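You operate a simulated robot arm through the tools that you are given. There is no shell and no other tool. Be economical: measure what you need, move in short steps, check, and stop when the job is done.

You are at the controls of a simulated robot arm. One attempt, no reset.

TASK
Pull the sliding table of the stand open.

Only the result counts: the job must be done as asked and must still hold three seconds after the hand-in. Knocking over, shifting, dropping, spilling or breaking anything else fails it.

THE ROBOT
A 7-joint arm with a two-finger parallel gripper, fixed in place. Base frame: the origin is at the foot of the arm, x ahead of it, y to its left, z up; the work surface is at about z = 812. Readings come in mm, rad, newtons and seconds.
With the tool pointing down near the work surface it reaches from about 240 to 680 mm from the base axis. Its first joint turns from -1.152 to 1.152 rad. Payload 2.4 kg.
The TCP is the grasp point between the finger pads, 30 mm short of the fingertips. In the tool frame z runs along the fingers and y along their closing line. Largest opening 94 mm; finger width 28, thickness 10; the body of the gripper, 50 by 96 mm, starts 55 mm behind the TCP.
Orientation is told as [roll, pitch, yaw] about the base's x, y, z axes, in that order, counted from this pose: with the fingers straight down and closing along the base's y, the tool's x points along the base's -x, its y along +y and its z along -z.

THE INTERFACE
- The arm moves only by the tool nudge_tool. Its argument "steps" is a list of rows, each an object of numbers (a shift or turn left out is 0, a gripper value left out holds the last): "tx", "ty", "tz": the shift along the tool's x, y, z in mm; "ax", "ay", "az": the turn, a rotation vector about the tool's x, y, z in rad; "gripper": the finger opening in mm, from 0 to 94. In form: [{"tx": .., "ty": .., "tz": .., "ax": .., "ay": .., "az": .., "gripper": ..}, ...]. A call has 1 to 20 rows; each row is the pose to reach, as a shift and turn from the pose commanded when the call began, along the tool's axes at that moment. A row lasts 0.2 s, in which the tool goes at most 50 mm and 0.15 rad; a call with a longer step from one row to the next is refused whole, and so is a gripper value outside its range. Where a pose cannot be reached the arm comes as near as it can. A force on the tool above 40 N (or 10 N above the force at the start of the call, whichever is more), or a blocked arm, ends the call early, and 0.2 s more pass. Each finger travels about 153 mm/s and halts on what it meets, pressing with about 43 N; the grip force reading is that of the motor and also rises with nothing between the fingers. The clock runs only during rows and for 0.2 s after the last one: add rows that repeat a pose to give the fingers time. It gives the time, the measured TCP pose, the force on the tool (base axes), the opening and the grip force at its end, in the units of the frame above (readings bear some noise).
- Cameras (640 x 400 px; columns grow to the right, rows downward): "scene" is fixed at [47.9, 495, 1428.8]; the picture's right is [-0.58, -0.81, 0.00], its down [-0.57, 0.41, -0.71] and it looks along [0.57, -0.41, -0.71] (base axes); focal length 341 px, centre (320, 200). "wrist" rides on the gripper at [-37, 0, -58] in the tool frame; the picture's right is [0.00, -1.00, 0.00], its down [0.97, 0.00, -0.24] and it looks along [0.24, 0.00, 0.97] (tool axes); focal length 218 px, centre (320, 200).
- get_image(camera): a new picture of that camera. No time passes.
- point_at(camera, pixels): for up to 12 pixels [column, row] of the newest picture of that camera ("zoom" is the newest enlarged one), the place [x, y, z] in the base frame of the surface seen there, good to about 3 mm. No time passes.
- close_up(camera, box): a new picture of the part [left, top, right, bottom] of that camera's present view, enlarged. No time passes.
- finish_job(): hands the job in; it is judged then, once.

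Keep the steps short. Do not move on a guess: measure, check each grasp and each placing, and mend mistakes. In all there are 60 turns and 26 pictures (those below and enlarged ones count). Leave the gripper open and the arm clear of the work at the hand-in unless told otherwise, and finish with a single line.

The tools are called after "Call:" as a command line: name --argument value ..., lists and objects as JSON in quotes. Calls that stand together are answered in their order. nudge_tool: Moves the arm, as the interface text tells. Its arguments: {"type":"object","properties":{"steps":{"type":"array","items":{"type":"object","properties":{"tx":{"type":"number"},"ty":{"type":"number"},"tz":{"type":"number"},"ax":{"type":"number"},"ay":{"type":"number"},"az":{"type":"number"},"gripper":{"type":"number"}}}}},"required":["steps"]} The other tools are called the same way: get_image (camera) takes a picture; point_at (camera, pixels) gives the place of the surface under pixels of a picture; close_up (camera, box) takes an enlarged picture of a part of a camera's view; finish_job () hands the job in.

At the start:

```text
t: 0.0
position: [399.6, 34.9, 1058.3]
ee_rot: [-0.001, 0.001, 0.0]
force: [0.3, -0.5, -0.1]
grip_width: 94.1
finger_force: 0.1
```

scene: 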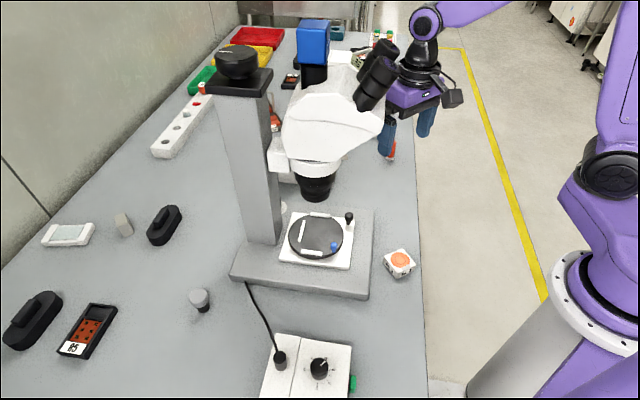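
wrist: 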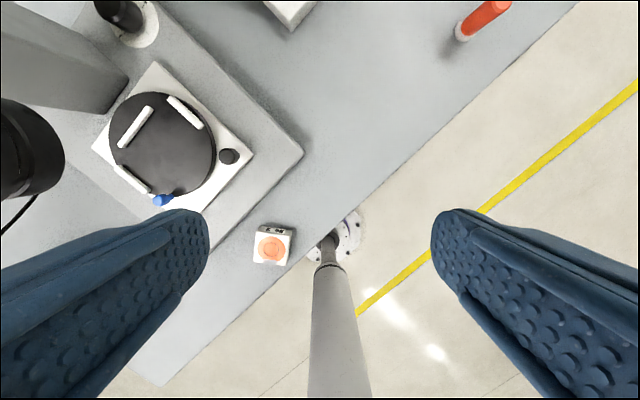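

I see a microscope stand with a white plate carrying a black disc, with a small black knob at about (349,217) in the scene. I'll enlarge both views.

Call:
close_up --camera "scene" --box '[220, 160, 420, 310]'

Call:
close_up --camera "wrist" --box '[70, 50, 310, 270]'

Call:
point_at --camera "wrist" --pixels '[[228, 156], [237, 163], [252, 152], [155, 63], [93, 146], [182, 215], [303, 152], [160, 200], [162, 150], [205, 250], [183, 108], [135, 127]]'

Call:
point_at --camera "scene" --pixels '[[349, 215], [348, 224], [350, 267], [353, 222], [367, 297], [373, 212], [281, 260], [334, 246], [316, 190], [400, 260], [292, 212], [320, 235]]'

```text
2.67 times, centred on (320, 235) of scene
```

zoom: 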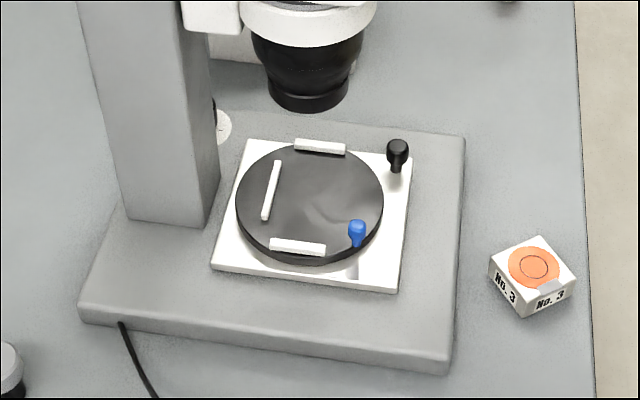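

```text
1.82 times, centred on (190, 160) of wrist
```

zoom: 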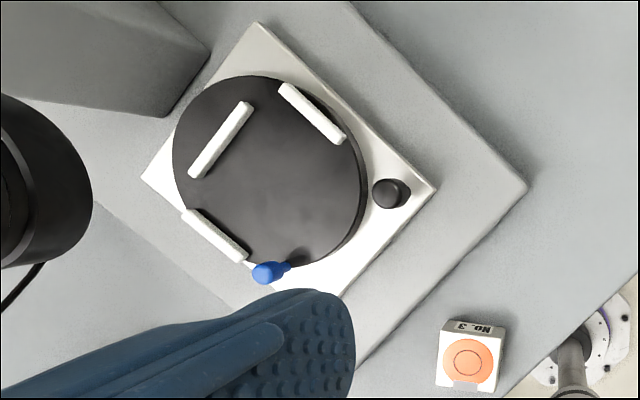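

```text
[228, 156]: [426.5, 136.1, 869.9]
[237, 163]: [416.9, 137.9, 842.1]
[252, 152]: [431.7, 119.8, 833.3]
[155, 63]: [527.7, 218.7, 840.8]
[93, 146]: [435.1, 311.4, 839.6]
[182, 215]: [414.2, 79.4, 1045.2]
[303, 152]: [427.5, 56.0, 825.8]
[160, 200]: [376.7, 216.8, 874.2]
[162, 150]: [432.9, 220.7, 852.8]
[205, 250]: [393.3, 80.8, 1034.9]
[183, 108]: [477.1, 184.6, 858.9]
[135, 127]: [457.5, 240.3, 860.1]
```

```text
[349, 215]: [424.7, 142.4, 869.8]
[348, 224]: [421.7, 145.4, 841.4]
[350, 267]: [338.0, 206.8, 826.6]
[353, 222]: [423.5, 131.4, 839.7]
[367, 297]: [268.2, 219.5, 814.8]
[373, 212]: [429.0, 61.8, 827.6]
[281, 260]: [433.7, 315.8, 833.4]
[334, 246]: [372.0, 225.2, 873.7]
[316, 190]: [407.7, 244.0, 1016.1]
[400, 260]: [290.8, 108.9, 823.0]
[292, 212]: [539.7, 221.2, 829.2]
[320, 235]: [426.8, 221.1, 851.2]
```

The black knob sits on the white plate at about (426,137,870), and the plate is turned about 45°. Next I'll measure the microscope head for clearance.

Call:
get_image --camera "scene"

Call:
point_at --camera "scene" --pixels '[[365, 105], [380, 75], [385, 45], [380, 125], [335, 120], [345, 155], [325, 198], [305, 198], [300, 130], [330, 185], [360, 145], [395, 95]]'

Call:
close_up --camera "scene" --box '[200, 0, 480, 175]'

```text
21 pictures are left
```

scene: 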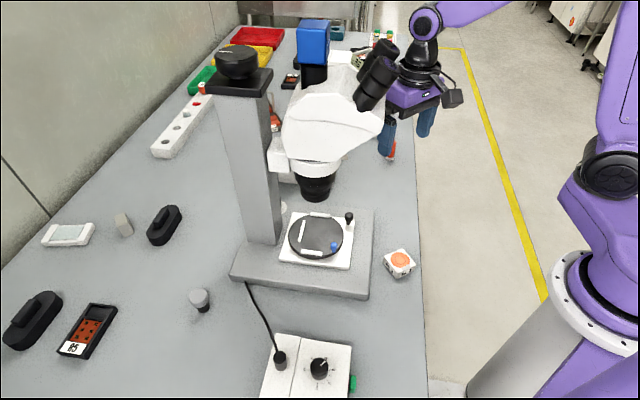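

```text
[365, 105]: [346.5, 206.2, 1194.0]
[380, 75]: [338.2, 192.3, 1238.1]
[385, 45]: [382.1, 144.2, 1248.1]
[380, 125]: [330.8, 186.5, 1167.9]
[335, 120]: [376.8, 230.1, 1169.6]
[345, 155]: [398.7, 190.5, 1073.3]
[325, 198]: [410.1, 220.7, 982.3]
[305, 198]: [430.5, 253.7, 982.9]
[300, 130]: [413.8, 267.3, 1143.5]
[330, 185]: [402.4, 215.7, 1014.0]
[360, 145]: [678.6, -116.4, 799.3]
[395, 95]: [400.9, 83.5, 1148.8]
```

```text
2.29 times, centred on (340, 88) of scene
```

zoom: 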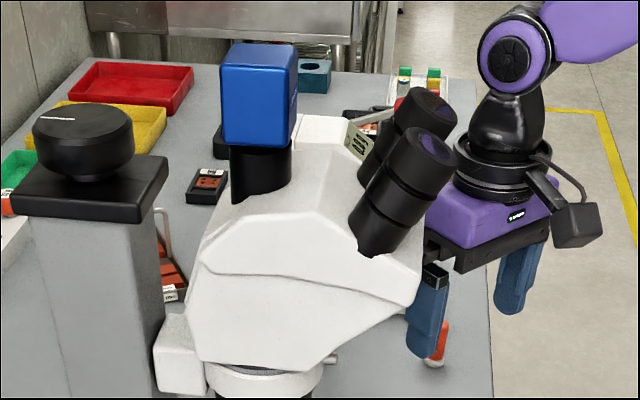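

The head and eyepieces overhang the plate's front, so a vertical approach is risky. I'll approach tilted from the -y side, closing the fingers along base x. First step: back off to y≈-25 and yaw 90°.

Call:
nudge_tool --steps '[{"ty": -10, "az": 0.14}, {"ty": -20, "az": 0.28}, {"ty": -30, "az": 0.42}, {"ty": -40, "az": 0.56}, {"ty": -50, "az": 0.7}, {"ty": -60, "az": 0.84}, {"ty": -60, "az": 0.98}, {"ty": -60, "az": 1.12}, {"ty": -60, "az": 1.26}, {"ty": -60, "az": 1.4}, {"ty": -60, "az": 1.5}, {"ty": -60, "az": 1.5708}, {"ty": -60, "az": 1.5708}]'

```text
t: 2.8
position: [398.7, -25.1, 1058.1]
ee_rot: [0.0, -0.002, -1.573]
force: [0.0, -0.6, 0.3]
grip_width: 94.1
finger_force: 0.1
```

The yaw is good: tool x is now +Y and tool y is +X. Next I tilt 0.7 rad about tool y, shift to x≈426 and descend some.

Call:
nudge_tool --steps '[{"ay": 0.14, "ty": 5, "tz": 15}, {"ay": 0.28, "ty": 10, "tz": 30}, {"ay": 0.42, "ty": 15, "tz": 50}, {"ay": 0.56, "ty": 20, "tz": 70}, {"ay": 0.7, "ty": 27, "tz": 90}, {"ay": 0.7, "ty": 27, "tz": 110}, {"ay": 0.7, "ty": 27, "tz": 110}]'

Call:
get_image --camera "wrist"

Call:
get_image --camera "scene"

```text
t: 4.4
position: [426.5, -26.6, 950.0]
ee_rot: [-0.001, 0.698, -1.57]
force: [-0.4, -0.6, 0.3]
grip_width: 93.8
finger_force: 0.0
```

```text
19 pictures are left
```

wrist: 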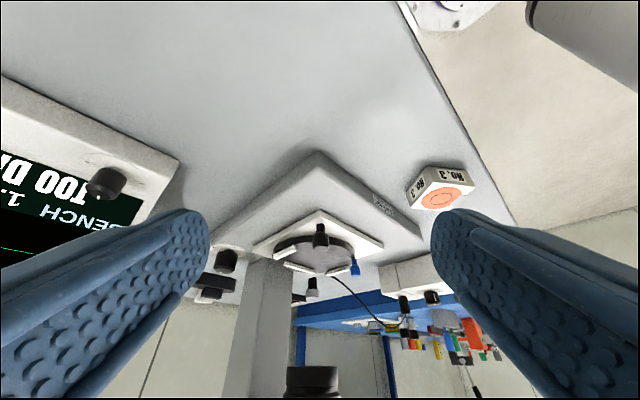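

```text
18 pictures are left
```

scene: 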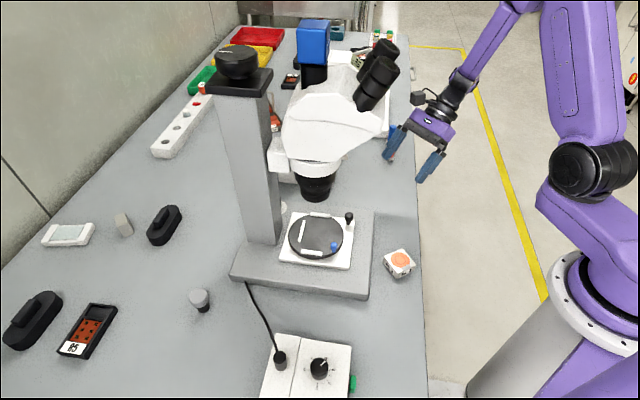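

The knob is at (320,235), right ahead between the fingers. I'll take a close look for the slide direction and any lettering.

Call:
close_up --camera "wrist" --box '[230, 145, 430, 285]'

Call:
point_at --camera "wrist" --pixels '[[321, 229], [320, 241], [317, 213], [382, 240], [252, 247], [355, 268], [440, 195], [320, 180]]'

```text
2.86 times, centred on (330, 215) of wrist
```

zoom: 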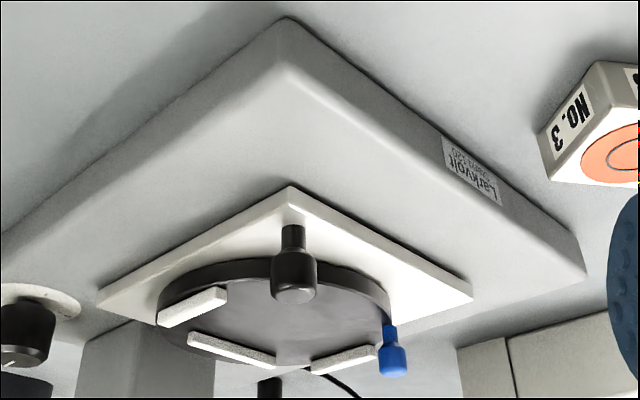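

```text
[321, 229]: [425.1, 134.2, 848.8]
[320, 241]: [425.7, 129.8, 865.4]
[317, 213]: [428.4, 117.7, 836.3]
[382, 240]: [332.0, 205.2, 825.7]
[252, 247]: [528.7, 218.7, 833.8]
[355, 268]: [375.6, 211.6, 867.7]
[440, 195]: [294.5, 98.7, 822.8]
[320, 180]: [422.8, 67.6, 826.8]
```

The label confirms the front faces (-x,-y). The knob head spans z 852–872 on an axis near (426,138). I'll line up and advance to about 40 mm short of it.

Call:
nudge_tool --steps '[{"tx": 25, "tz": 25, "gripper": 60}, {"tx": 50, "tz": 50}, {"tx": 69.6, "tz": 80}, {"tx": 69.6, "tz": 115}, {"tx": 69.6, "tz": 115}]'

Call:
get_image --camera "wrist"

Call:
get_image --camera "scene"

Call:
point_at --camera "wrist" --pixels '[[320, 250], [320, 240], [320, 260], [320, 230], [310, 250], [330, 250]]'

```text
t: 5.6
position: [426.5, 104.0, 902.8]
ee_rot: [0.0, 0.701, -1.57]
force: [0.2, 0.6, 0.2]
grip_width: 60.1
finger_force: 0.1
```

```text
16 pictures are left
```

wrist: 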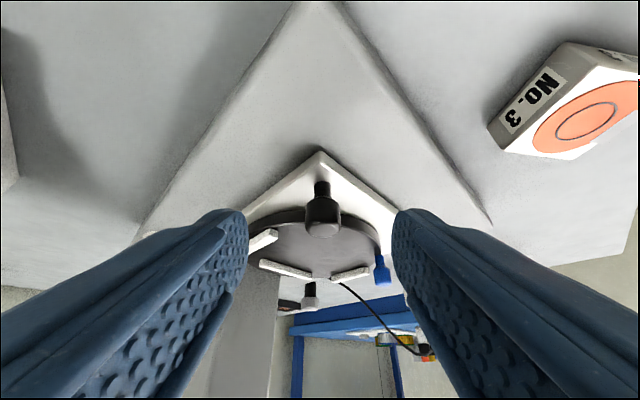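

```text
15 pictures are left
```

scene: 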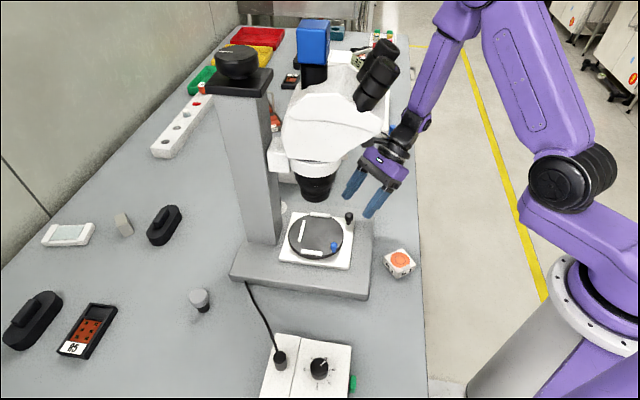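

```text
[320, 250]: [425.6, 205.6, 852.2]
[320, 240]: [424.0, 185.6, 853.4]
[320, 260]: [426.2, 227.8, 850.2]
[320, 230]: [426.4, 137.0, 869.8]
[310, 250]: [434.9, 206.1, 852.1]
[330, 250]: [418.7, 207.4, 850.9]
```

All is clear: knob top at (426,137,870), disc top at 852. I advance 35 mm along the fingers so the knob head sits between their tips.

Call:
nudge_tool --steps '[{"tz": 15}, {"tz": 28}, {"tz": 35}, {"tz": 35}]'

Call:
close_up --camera "scene" --box '[270, 140, 430, 260]'

Call:
get_image --camera "wrist"

```text
t: 6.6
position: [427.2, 125.3, 878.1]
ee_rot: [-0.001, 0.7, -1.571]
force: [0.3, 0.7, -0.6]
grip_width: 59.8
finger_force: 0.0
```

```text
3.33 times, centred on (350, 200) of scene
```

zoom: 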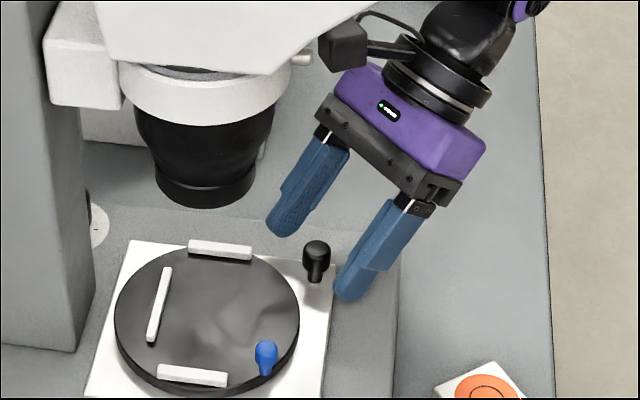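

```text
13 pictures are left
```

wrist: 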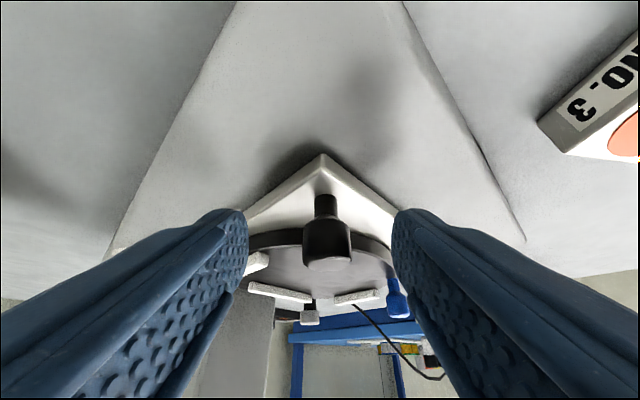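

The knob lies midway between the fingertips. I close on it.

Call:
nudge_tool --steps '[{"gripper": 30}, {"gripper": 18}, {"gripper": 8}, {"gripper": 8}, {"gripper": 8}]'

Call:
close_up --camera "scene" --box '[270, 140, 430, 260]'

```text
t: 7.8
position: [425.5, 125.5, 877.0]
ee_rot: [-0.005, 0.698, -1.57]
force: [-21.2, -4.5, 1.4]
grip_width: 18.2
finger_force: 45.2
```

```text
3.33 times, centred on (350, 200) of scene
```

zoom: 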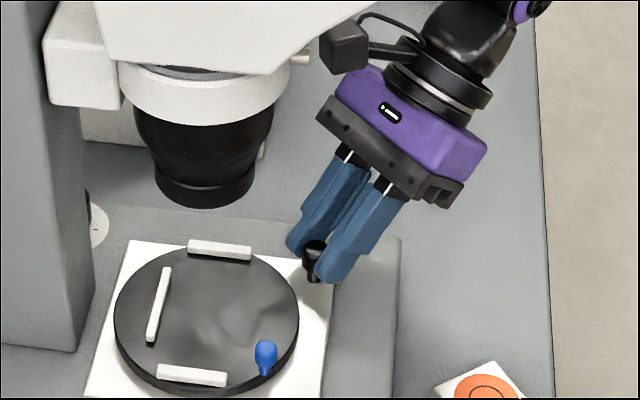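

The knob is held at 18 mm opening. I pull 20 mm along the front direction (-x,-y) in small steps.

Call:
nudge_tool --steps '[{"tx": -1.63, "ty": -2.12, "tz": -1.36}, {"tx": -3.25, "ty": -4.24, "tz": -2.73}, {"tx": -5.42, "ty": -7.07, "tz": -4.55}, {"tx": -8.13, "ty": -10.6, "tz": -6.82}, {"tx": -10.83, "ty": -14.14, "tz": -9.09}]'

Call:
close_up --camera "scene" --box '[220, 160, 420, 310]'

```text
t: 9.0
position: [411.6, 111.3, 877.8]
ee_rot: [0.0, 0.698, -1.569]
force: [-8.9, 10.8, -21.5]
grip_width: 18.5
finger_force: 44.8
```

```text
2.67 times, centred on (320, 235) of scene
```

zoom: 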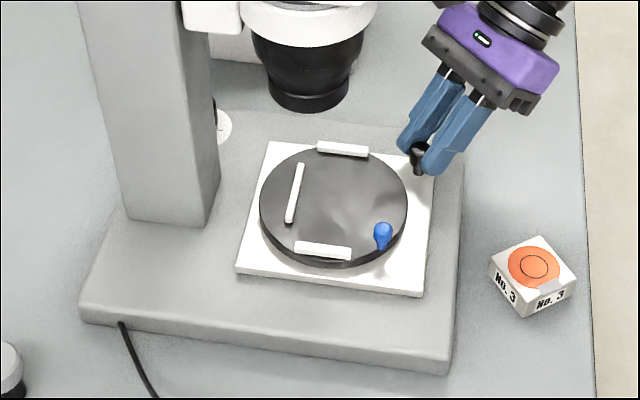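

The table slides forward cleanly. A downward force of 21 N shows a slight height strain, so I lower 1 mm and pull 40 mm more.

Call:
nudge_tool --steps '[{"tx": -2.81, "ty": -2.83, "tz": -1.05}, {"tx": -4.98, "ty": -5.66, "tz": -2.87}, {"tx": -7.14, "ty": -8.48, "tz": -4.69}, {"tx": -9.85, "ty": -12.02, "tz": -6.96}, {"tx": -12.56, "ty": -15.55, "tz": -9.24}, {"tx": -15.27, "ty": -19.09, "tz": -11.51}, {"tx": -17.98, "ty": -22.62, "tz": -13.78}, {"tx": -20.69, "ty": -26.16, "tz": -16.05}, {"tx": -22.31, "ty": -28.28, "tz": -17.42}]'

Call:
close_up --camera "scene" --box '[220, 160, 420, 310]'

```text
t: 11.0
position: [383.7, 84.9, 878.1]
ee_rot: [0.002, 0.705, -1.571]
force: [-3.2, 4.7, 18.4]
grip_width: 18.3
finger_force: 45.0
```

```text
2.67 times, centred on (320, 235) of scene
```

zoom: 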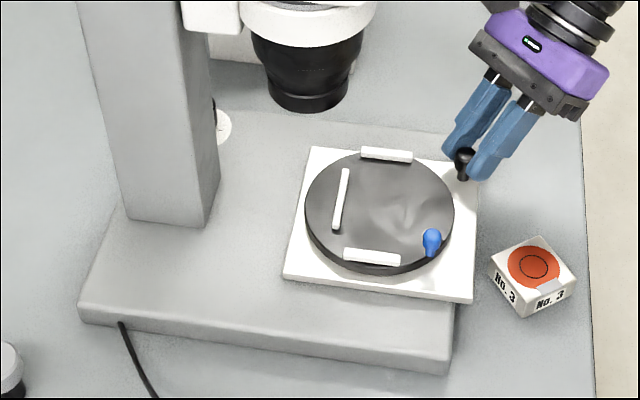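

It has opened 60 mm. The plate is now nearing the "No. 3" box, so I check the heights there before pulling further.

Call:
point_at --camera "zoom" --pixels '[[537, 240], [492, 265], [522, 290], [573, 272], [533, 266], [470, 300], [470, 293], [475, 200], [500, 268], [522, 312], [380, 290], [380, 280]]'

Call:
get_image --camera "wrist"

```text
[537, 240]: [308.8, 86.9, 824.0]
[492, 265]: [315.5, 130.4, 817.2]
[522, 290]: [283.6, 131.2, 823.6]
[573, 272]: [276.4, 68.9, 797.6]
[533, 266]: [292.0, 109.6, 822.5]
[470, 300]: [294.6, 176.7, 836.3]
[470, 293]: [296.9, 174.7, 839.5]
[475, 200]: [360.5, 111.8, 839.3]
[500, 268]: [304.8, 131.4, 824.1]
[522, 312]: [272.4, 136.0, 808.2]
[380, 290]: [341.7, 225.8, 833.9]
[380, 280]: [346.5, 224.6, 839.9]
```

```text
9 pictures are left
```

wrist: 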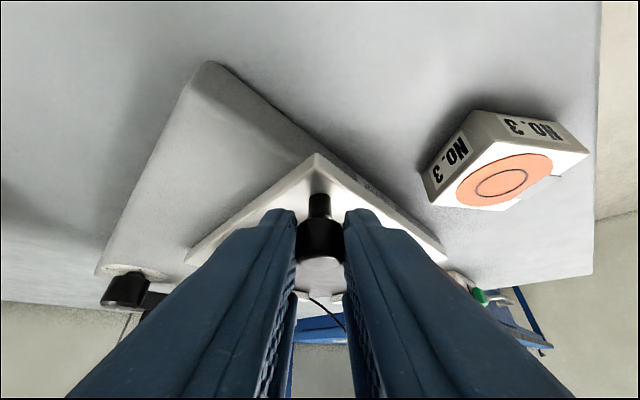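

The plate's underside (about 832 or higher) clears the box top (about 823). I pull on another 40 mm and raise 0.5 mm to relieve the force.

Call:
nudge_tool --steps '[{"tx": -1.85, "ty": -2.83, "tz": -2.2}, {"tx": -4.01, "ty": -5.66, "tz": -4.02}, {"tx": -6.18, "ty": -8.48, "tz": -5.84}, {"tx": -8.89, "ty": -12.02, "tz": -8.11}, {"tx": -11.6, "ty": -15.55, "tz": -10.39}, {"tx": -14.3, "ty": -19.09, "tz": -12.66}, {"tx": -17.01, "ty": -22.62, "tz": -14.93}, {"tx": -19.72, "ty": -26.16, "tz": -17.2}, {"tx": -21.35, "ty": -28.28, "tz": -18.57}]'

Call:
close_up --camera "scene" --box '[220, 160, 420, 310]'

```text
t: 13.0
position: [354.4, 52.7, 877.9]
ee_rot: [-0.003, 0.699, -1.57]
force: [-12.4, 14.5, -9.1]
grip_width: 18.7
finger_force: 44.7
```

```text
2.67 times, centred on (320, 235) of scene
```

zoom: 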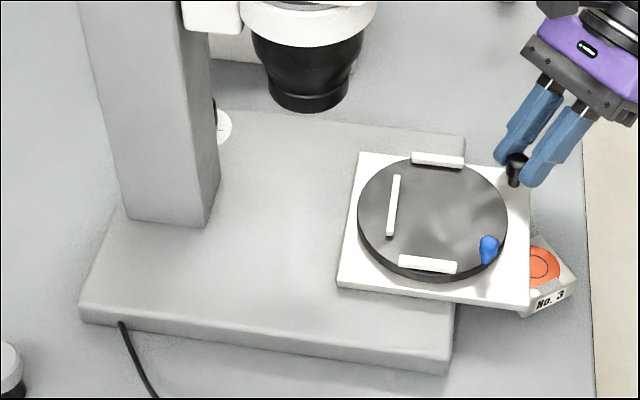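

100 mm open, and the box is untouched beneath the plate. I correct a small sideways strain by 1 mm and pull on, watching for the end stop.

Call:
nudge_tool --steps '[{"tx": -1.08, "ty": -3.54, "tz": -1.37}, {"tx": -3.25, "ty": -6.36, "tz": -3.19}, {"tx": -5.42, "ty": -9.19, "tz": -5.01}, {"tx": -7.58, "ty": -12.02, "tz": -6.83}, {"tx": -10.29, "ty": -15.56, "tz": -9.1}, {"tx": -13.0, "ty": -19.09, "tz": -11.37}, {"tx": -15.71, "ty": -22.63, "tz": -13.65}]'

Call:
close_up --camera "scene" --box '[220, 160, 420, 310]'

```text
t: 14.6
position: [333.6, 31.7, 877.4]
ee_rot: [0.004, 0.702, -1.572]
force: [-1.8, 4.4, 17.1]
grip_width: 18.6
finger_force: 45.0
```

```text
2.67 times, centred on (320, 235) of scene
```

zoom: 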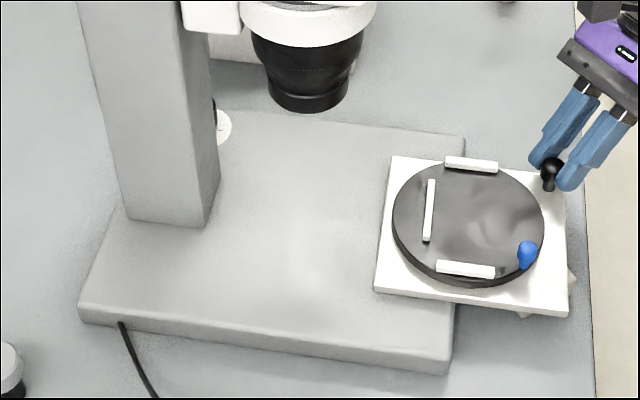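

130 mm open, with no stop yet and pull forces low. I raise 0.5 mm and pull 20 mm more slowly.

Call:
nudge_tool --steps '[{"tx": -0.76, "ty": -1.41, "tz": -1.29}, {"tx": -1.85, "ty": -2.83, "tz": -2.2}, {"tx": -2.93, "ty": -4.24, "tz": -3.11}, {"tx": -4.01, "ty": -5.66, "tz": -4.02}, {"tx": -5.1, "ty": -7.07, "tz": -4.93}, {"tx": -6.18, "ty": -8.48, "tz": -5.84}, {"tx": -7.26, "ty": -9.9, "tz": -6.74}, {"tx": -8.35, "ty": -11.31, "tz": -7.65}, {"tx": -9.43, "ty": -12.73, "tz": -8.56}, {"tx": -10.51, "ty": -14.14, "tz": -9.47}]'

```text
t: 15.4
position: [332.0, 29.9, 878.7]
ee_rot: [0.008, 0.7, -1.57]
force: [5.9, 8.5, -8.8]
grip_width: 18.6
finger_force: 44.8
stopped in row 3: the force on the tool passed its limit (the readings are from after the stop); the commanded pose is now the measured one
```

The pull was blocked after 2 mm, so the end stop is reached at about 132 mm. I open the fingers.

Call:
nudge_tool --steps '[{"gripper": 30}, {"gripper": 50}, {"gripper": 60}, {"gripper": 60}]'

Call:
get_image --camera "wrist"

```text
t: 16.4
position: [332.8, 28.5, 879.2]
ee_rot: [0.008, 0.703, -1.567]
force: [0.9, 0.4, 0.5]
grip_width: 60.0
finger_force: 0.0
```

```text
6 pictures are left
```

wrist: 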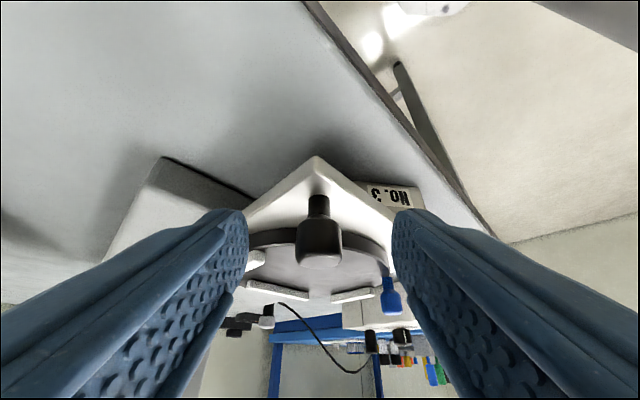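

The knob is free and the plate stays level. I retreat straight back along the fingers.

Call:
nudge_tool --steps '[{"tz": -15}, {"tz": -35}, {"tz": -60}, {"tz": -90}, {"tz": -120}, {"tz": -120}, {"tz": -120}]'

Call:
get_image --camera "scene"

Call:
point_at --camera "scene" --pixels '[[427, 218], [390, 243], [431, 272], [362, 265], [368, 222]]'

```text
t: 18.0
position: [329.8, -49.2, 970.9]
ee_rot: [0.006, 0.702, -1.568]
force: [-0.2, 0.6, 0.3]
grip_width: 59.9
finger_force: 0.1
```

```text
5 pictures are left
```

scene: 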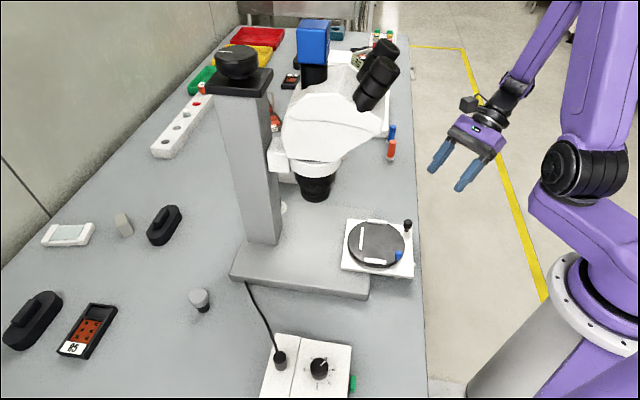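

```text
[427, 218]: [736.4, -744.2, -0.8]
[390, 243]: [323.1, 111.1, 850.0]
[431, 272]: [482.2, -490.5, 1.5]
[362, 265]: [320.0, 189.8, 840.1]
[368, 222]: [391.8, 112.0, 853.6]
```

The table stays out at its stop and level: plate z is 840, disc z about 851. Nothing else has shifted and the arm is clear, so I hand in.

Call:
finish_job

```text
The job is handed in.
```

The sliding table is pulled open about 132 mm to its end stop, the gripper is open and clear of the work, and the job is handed in.
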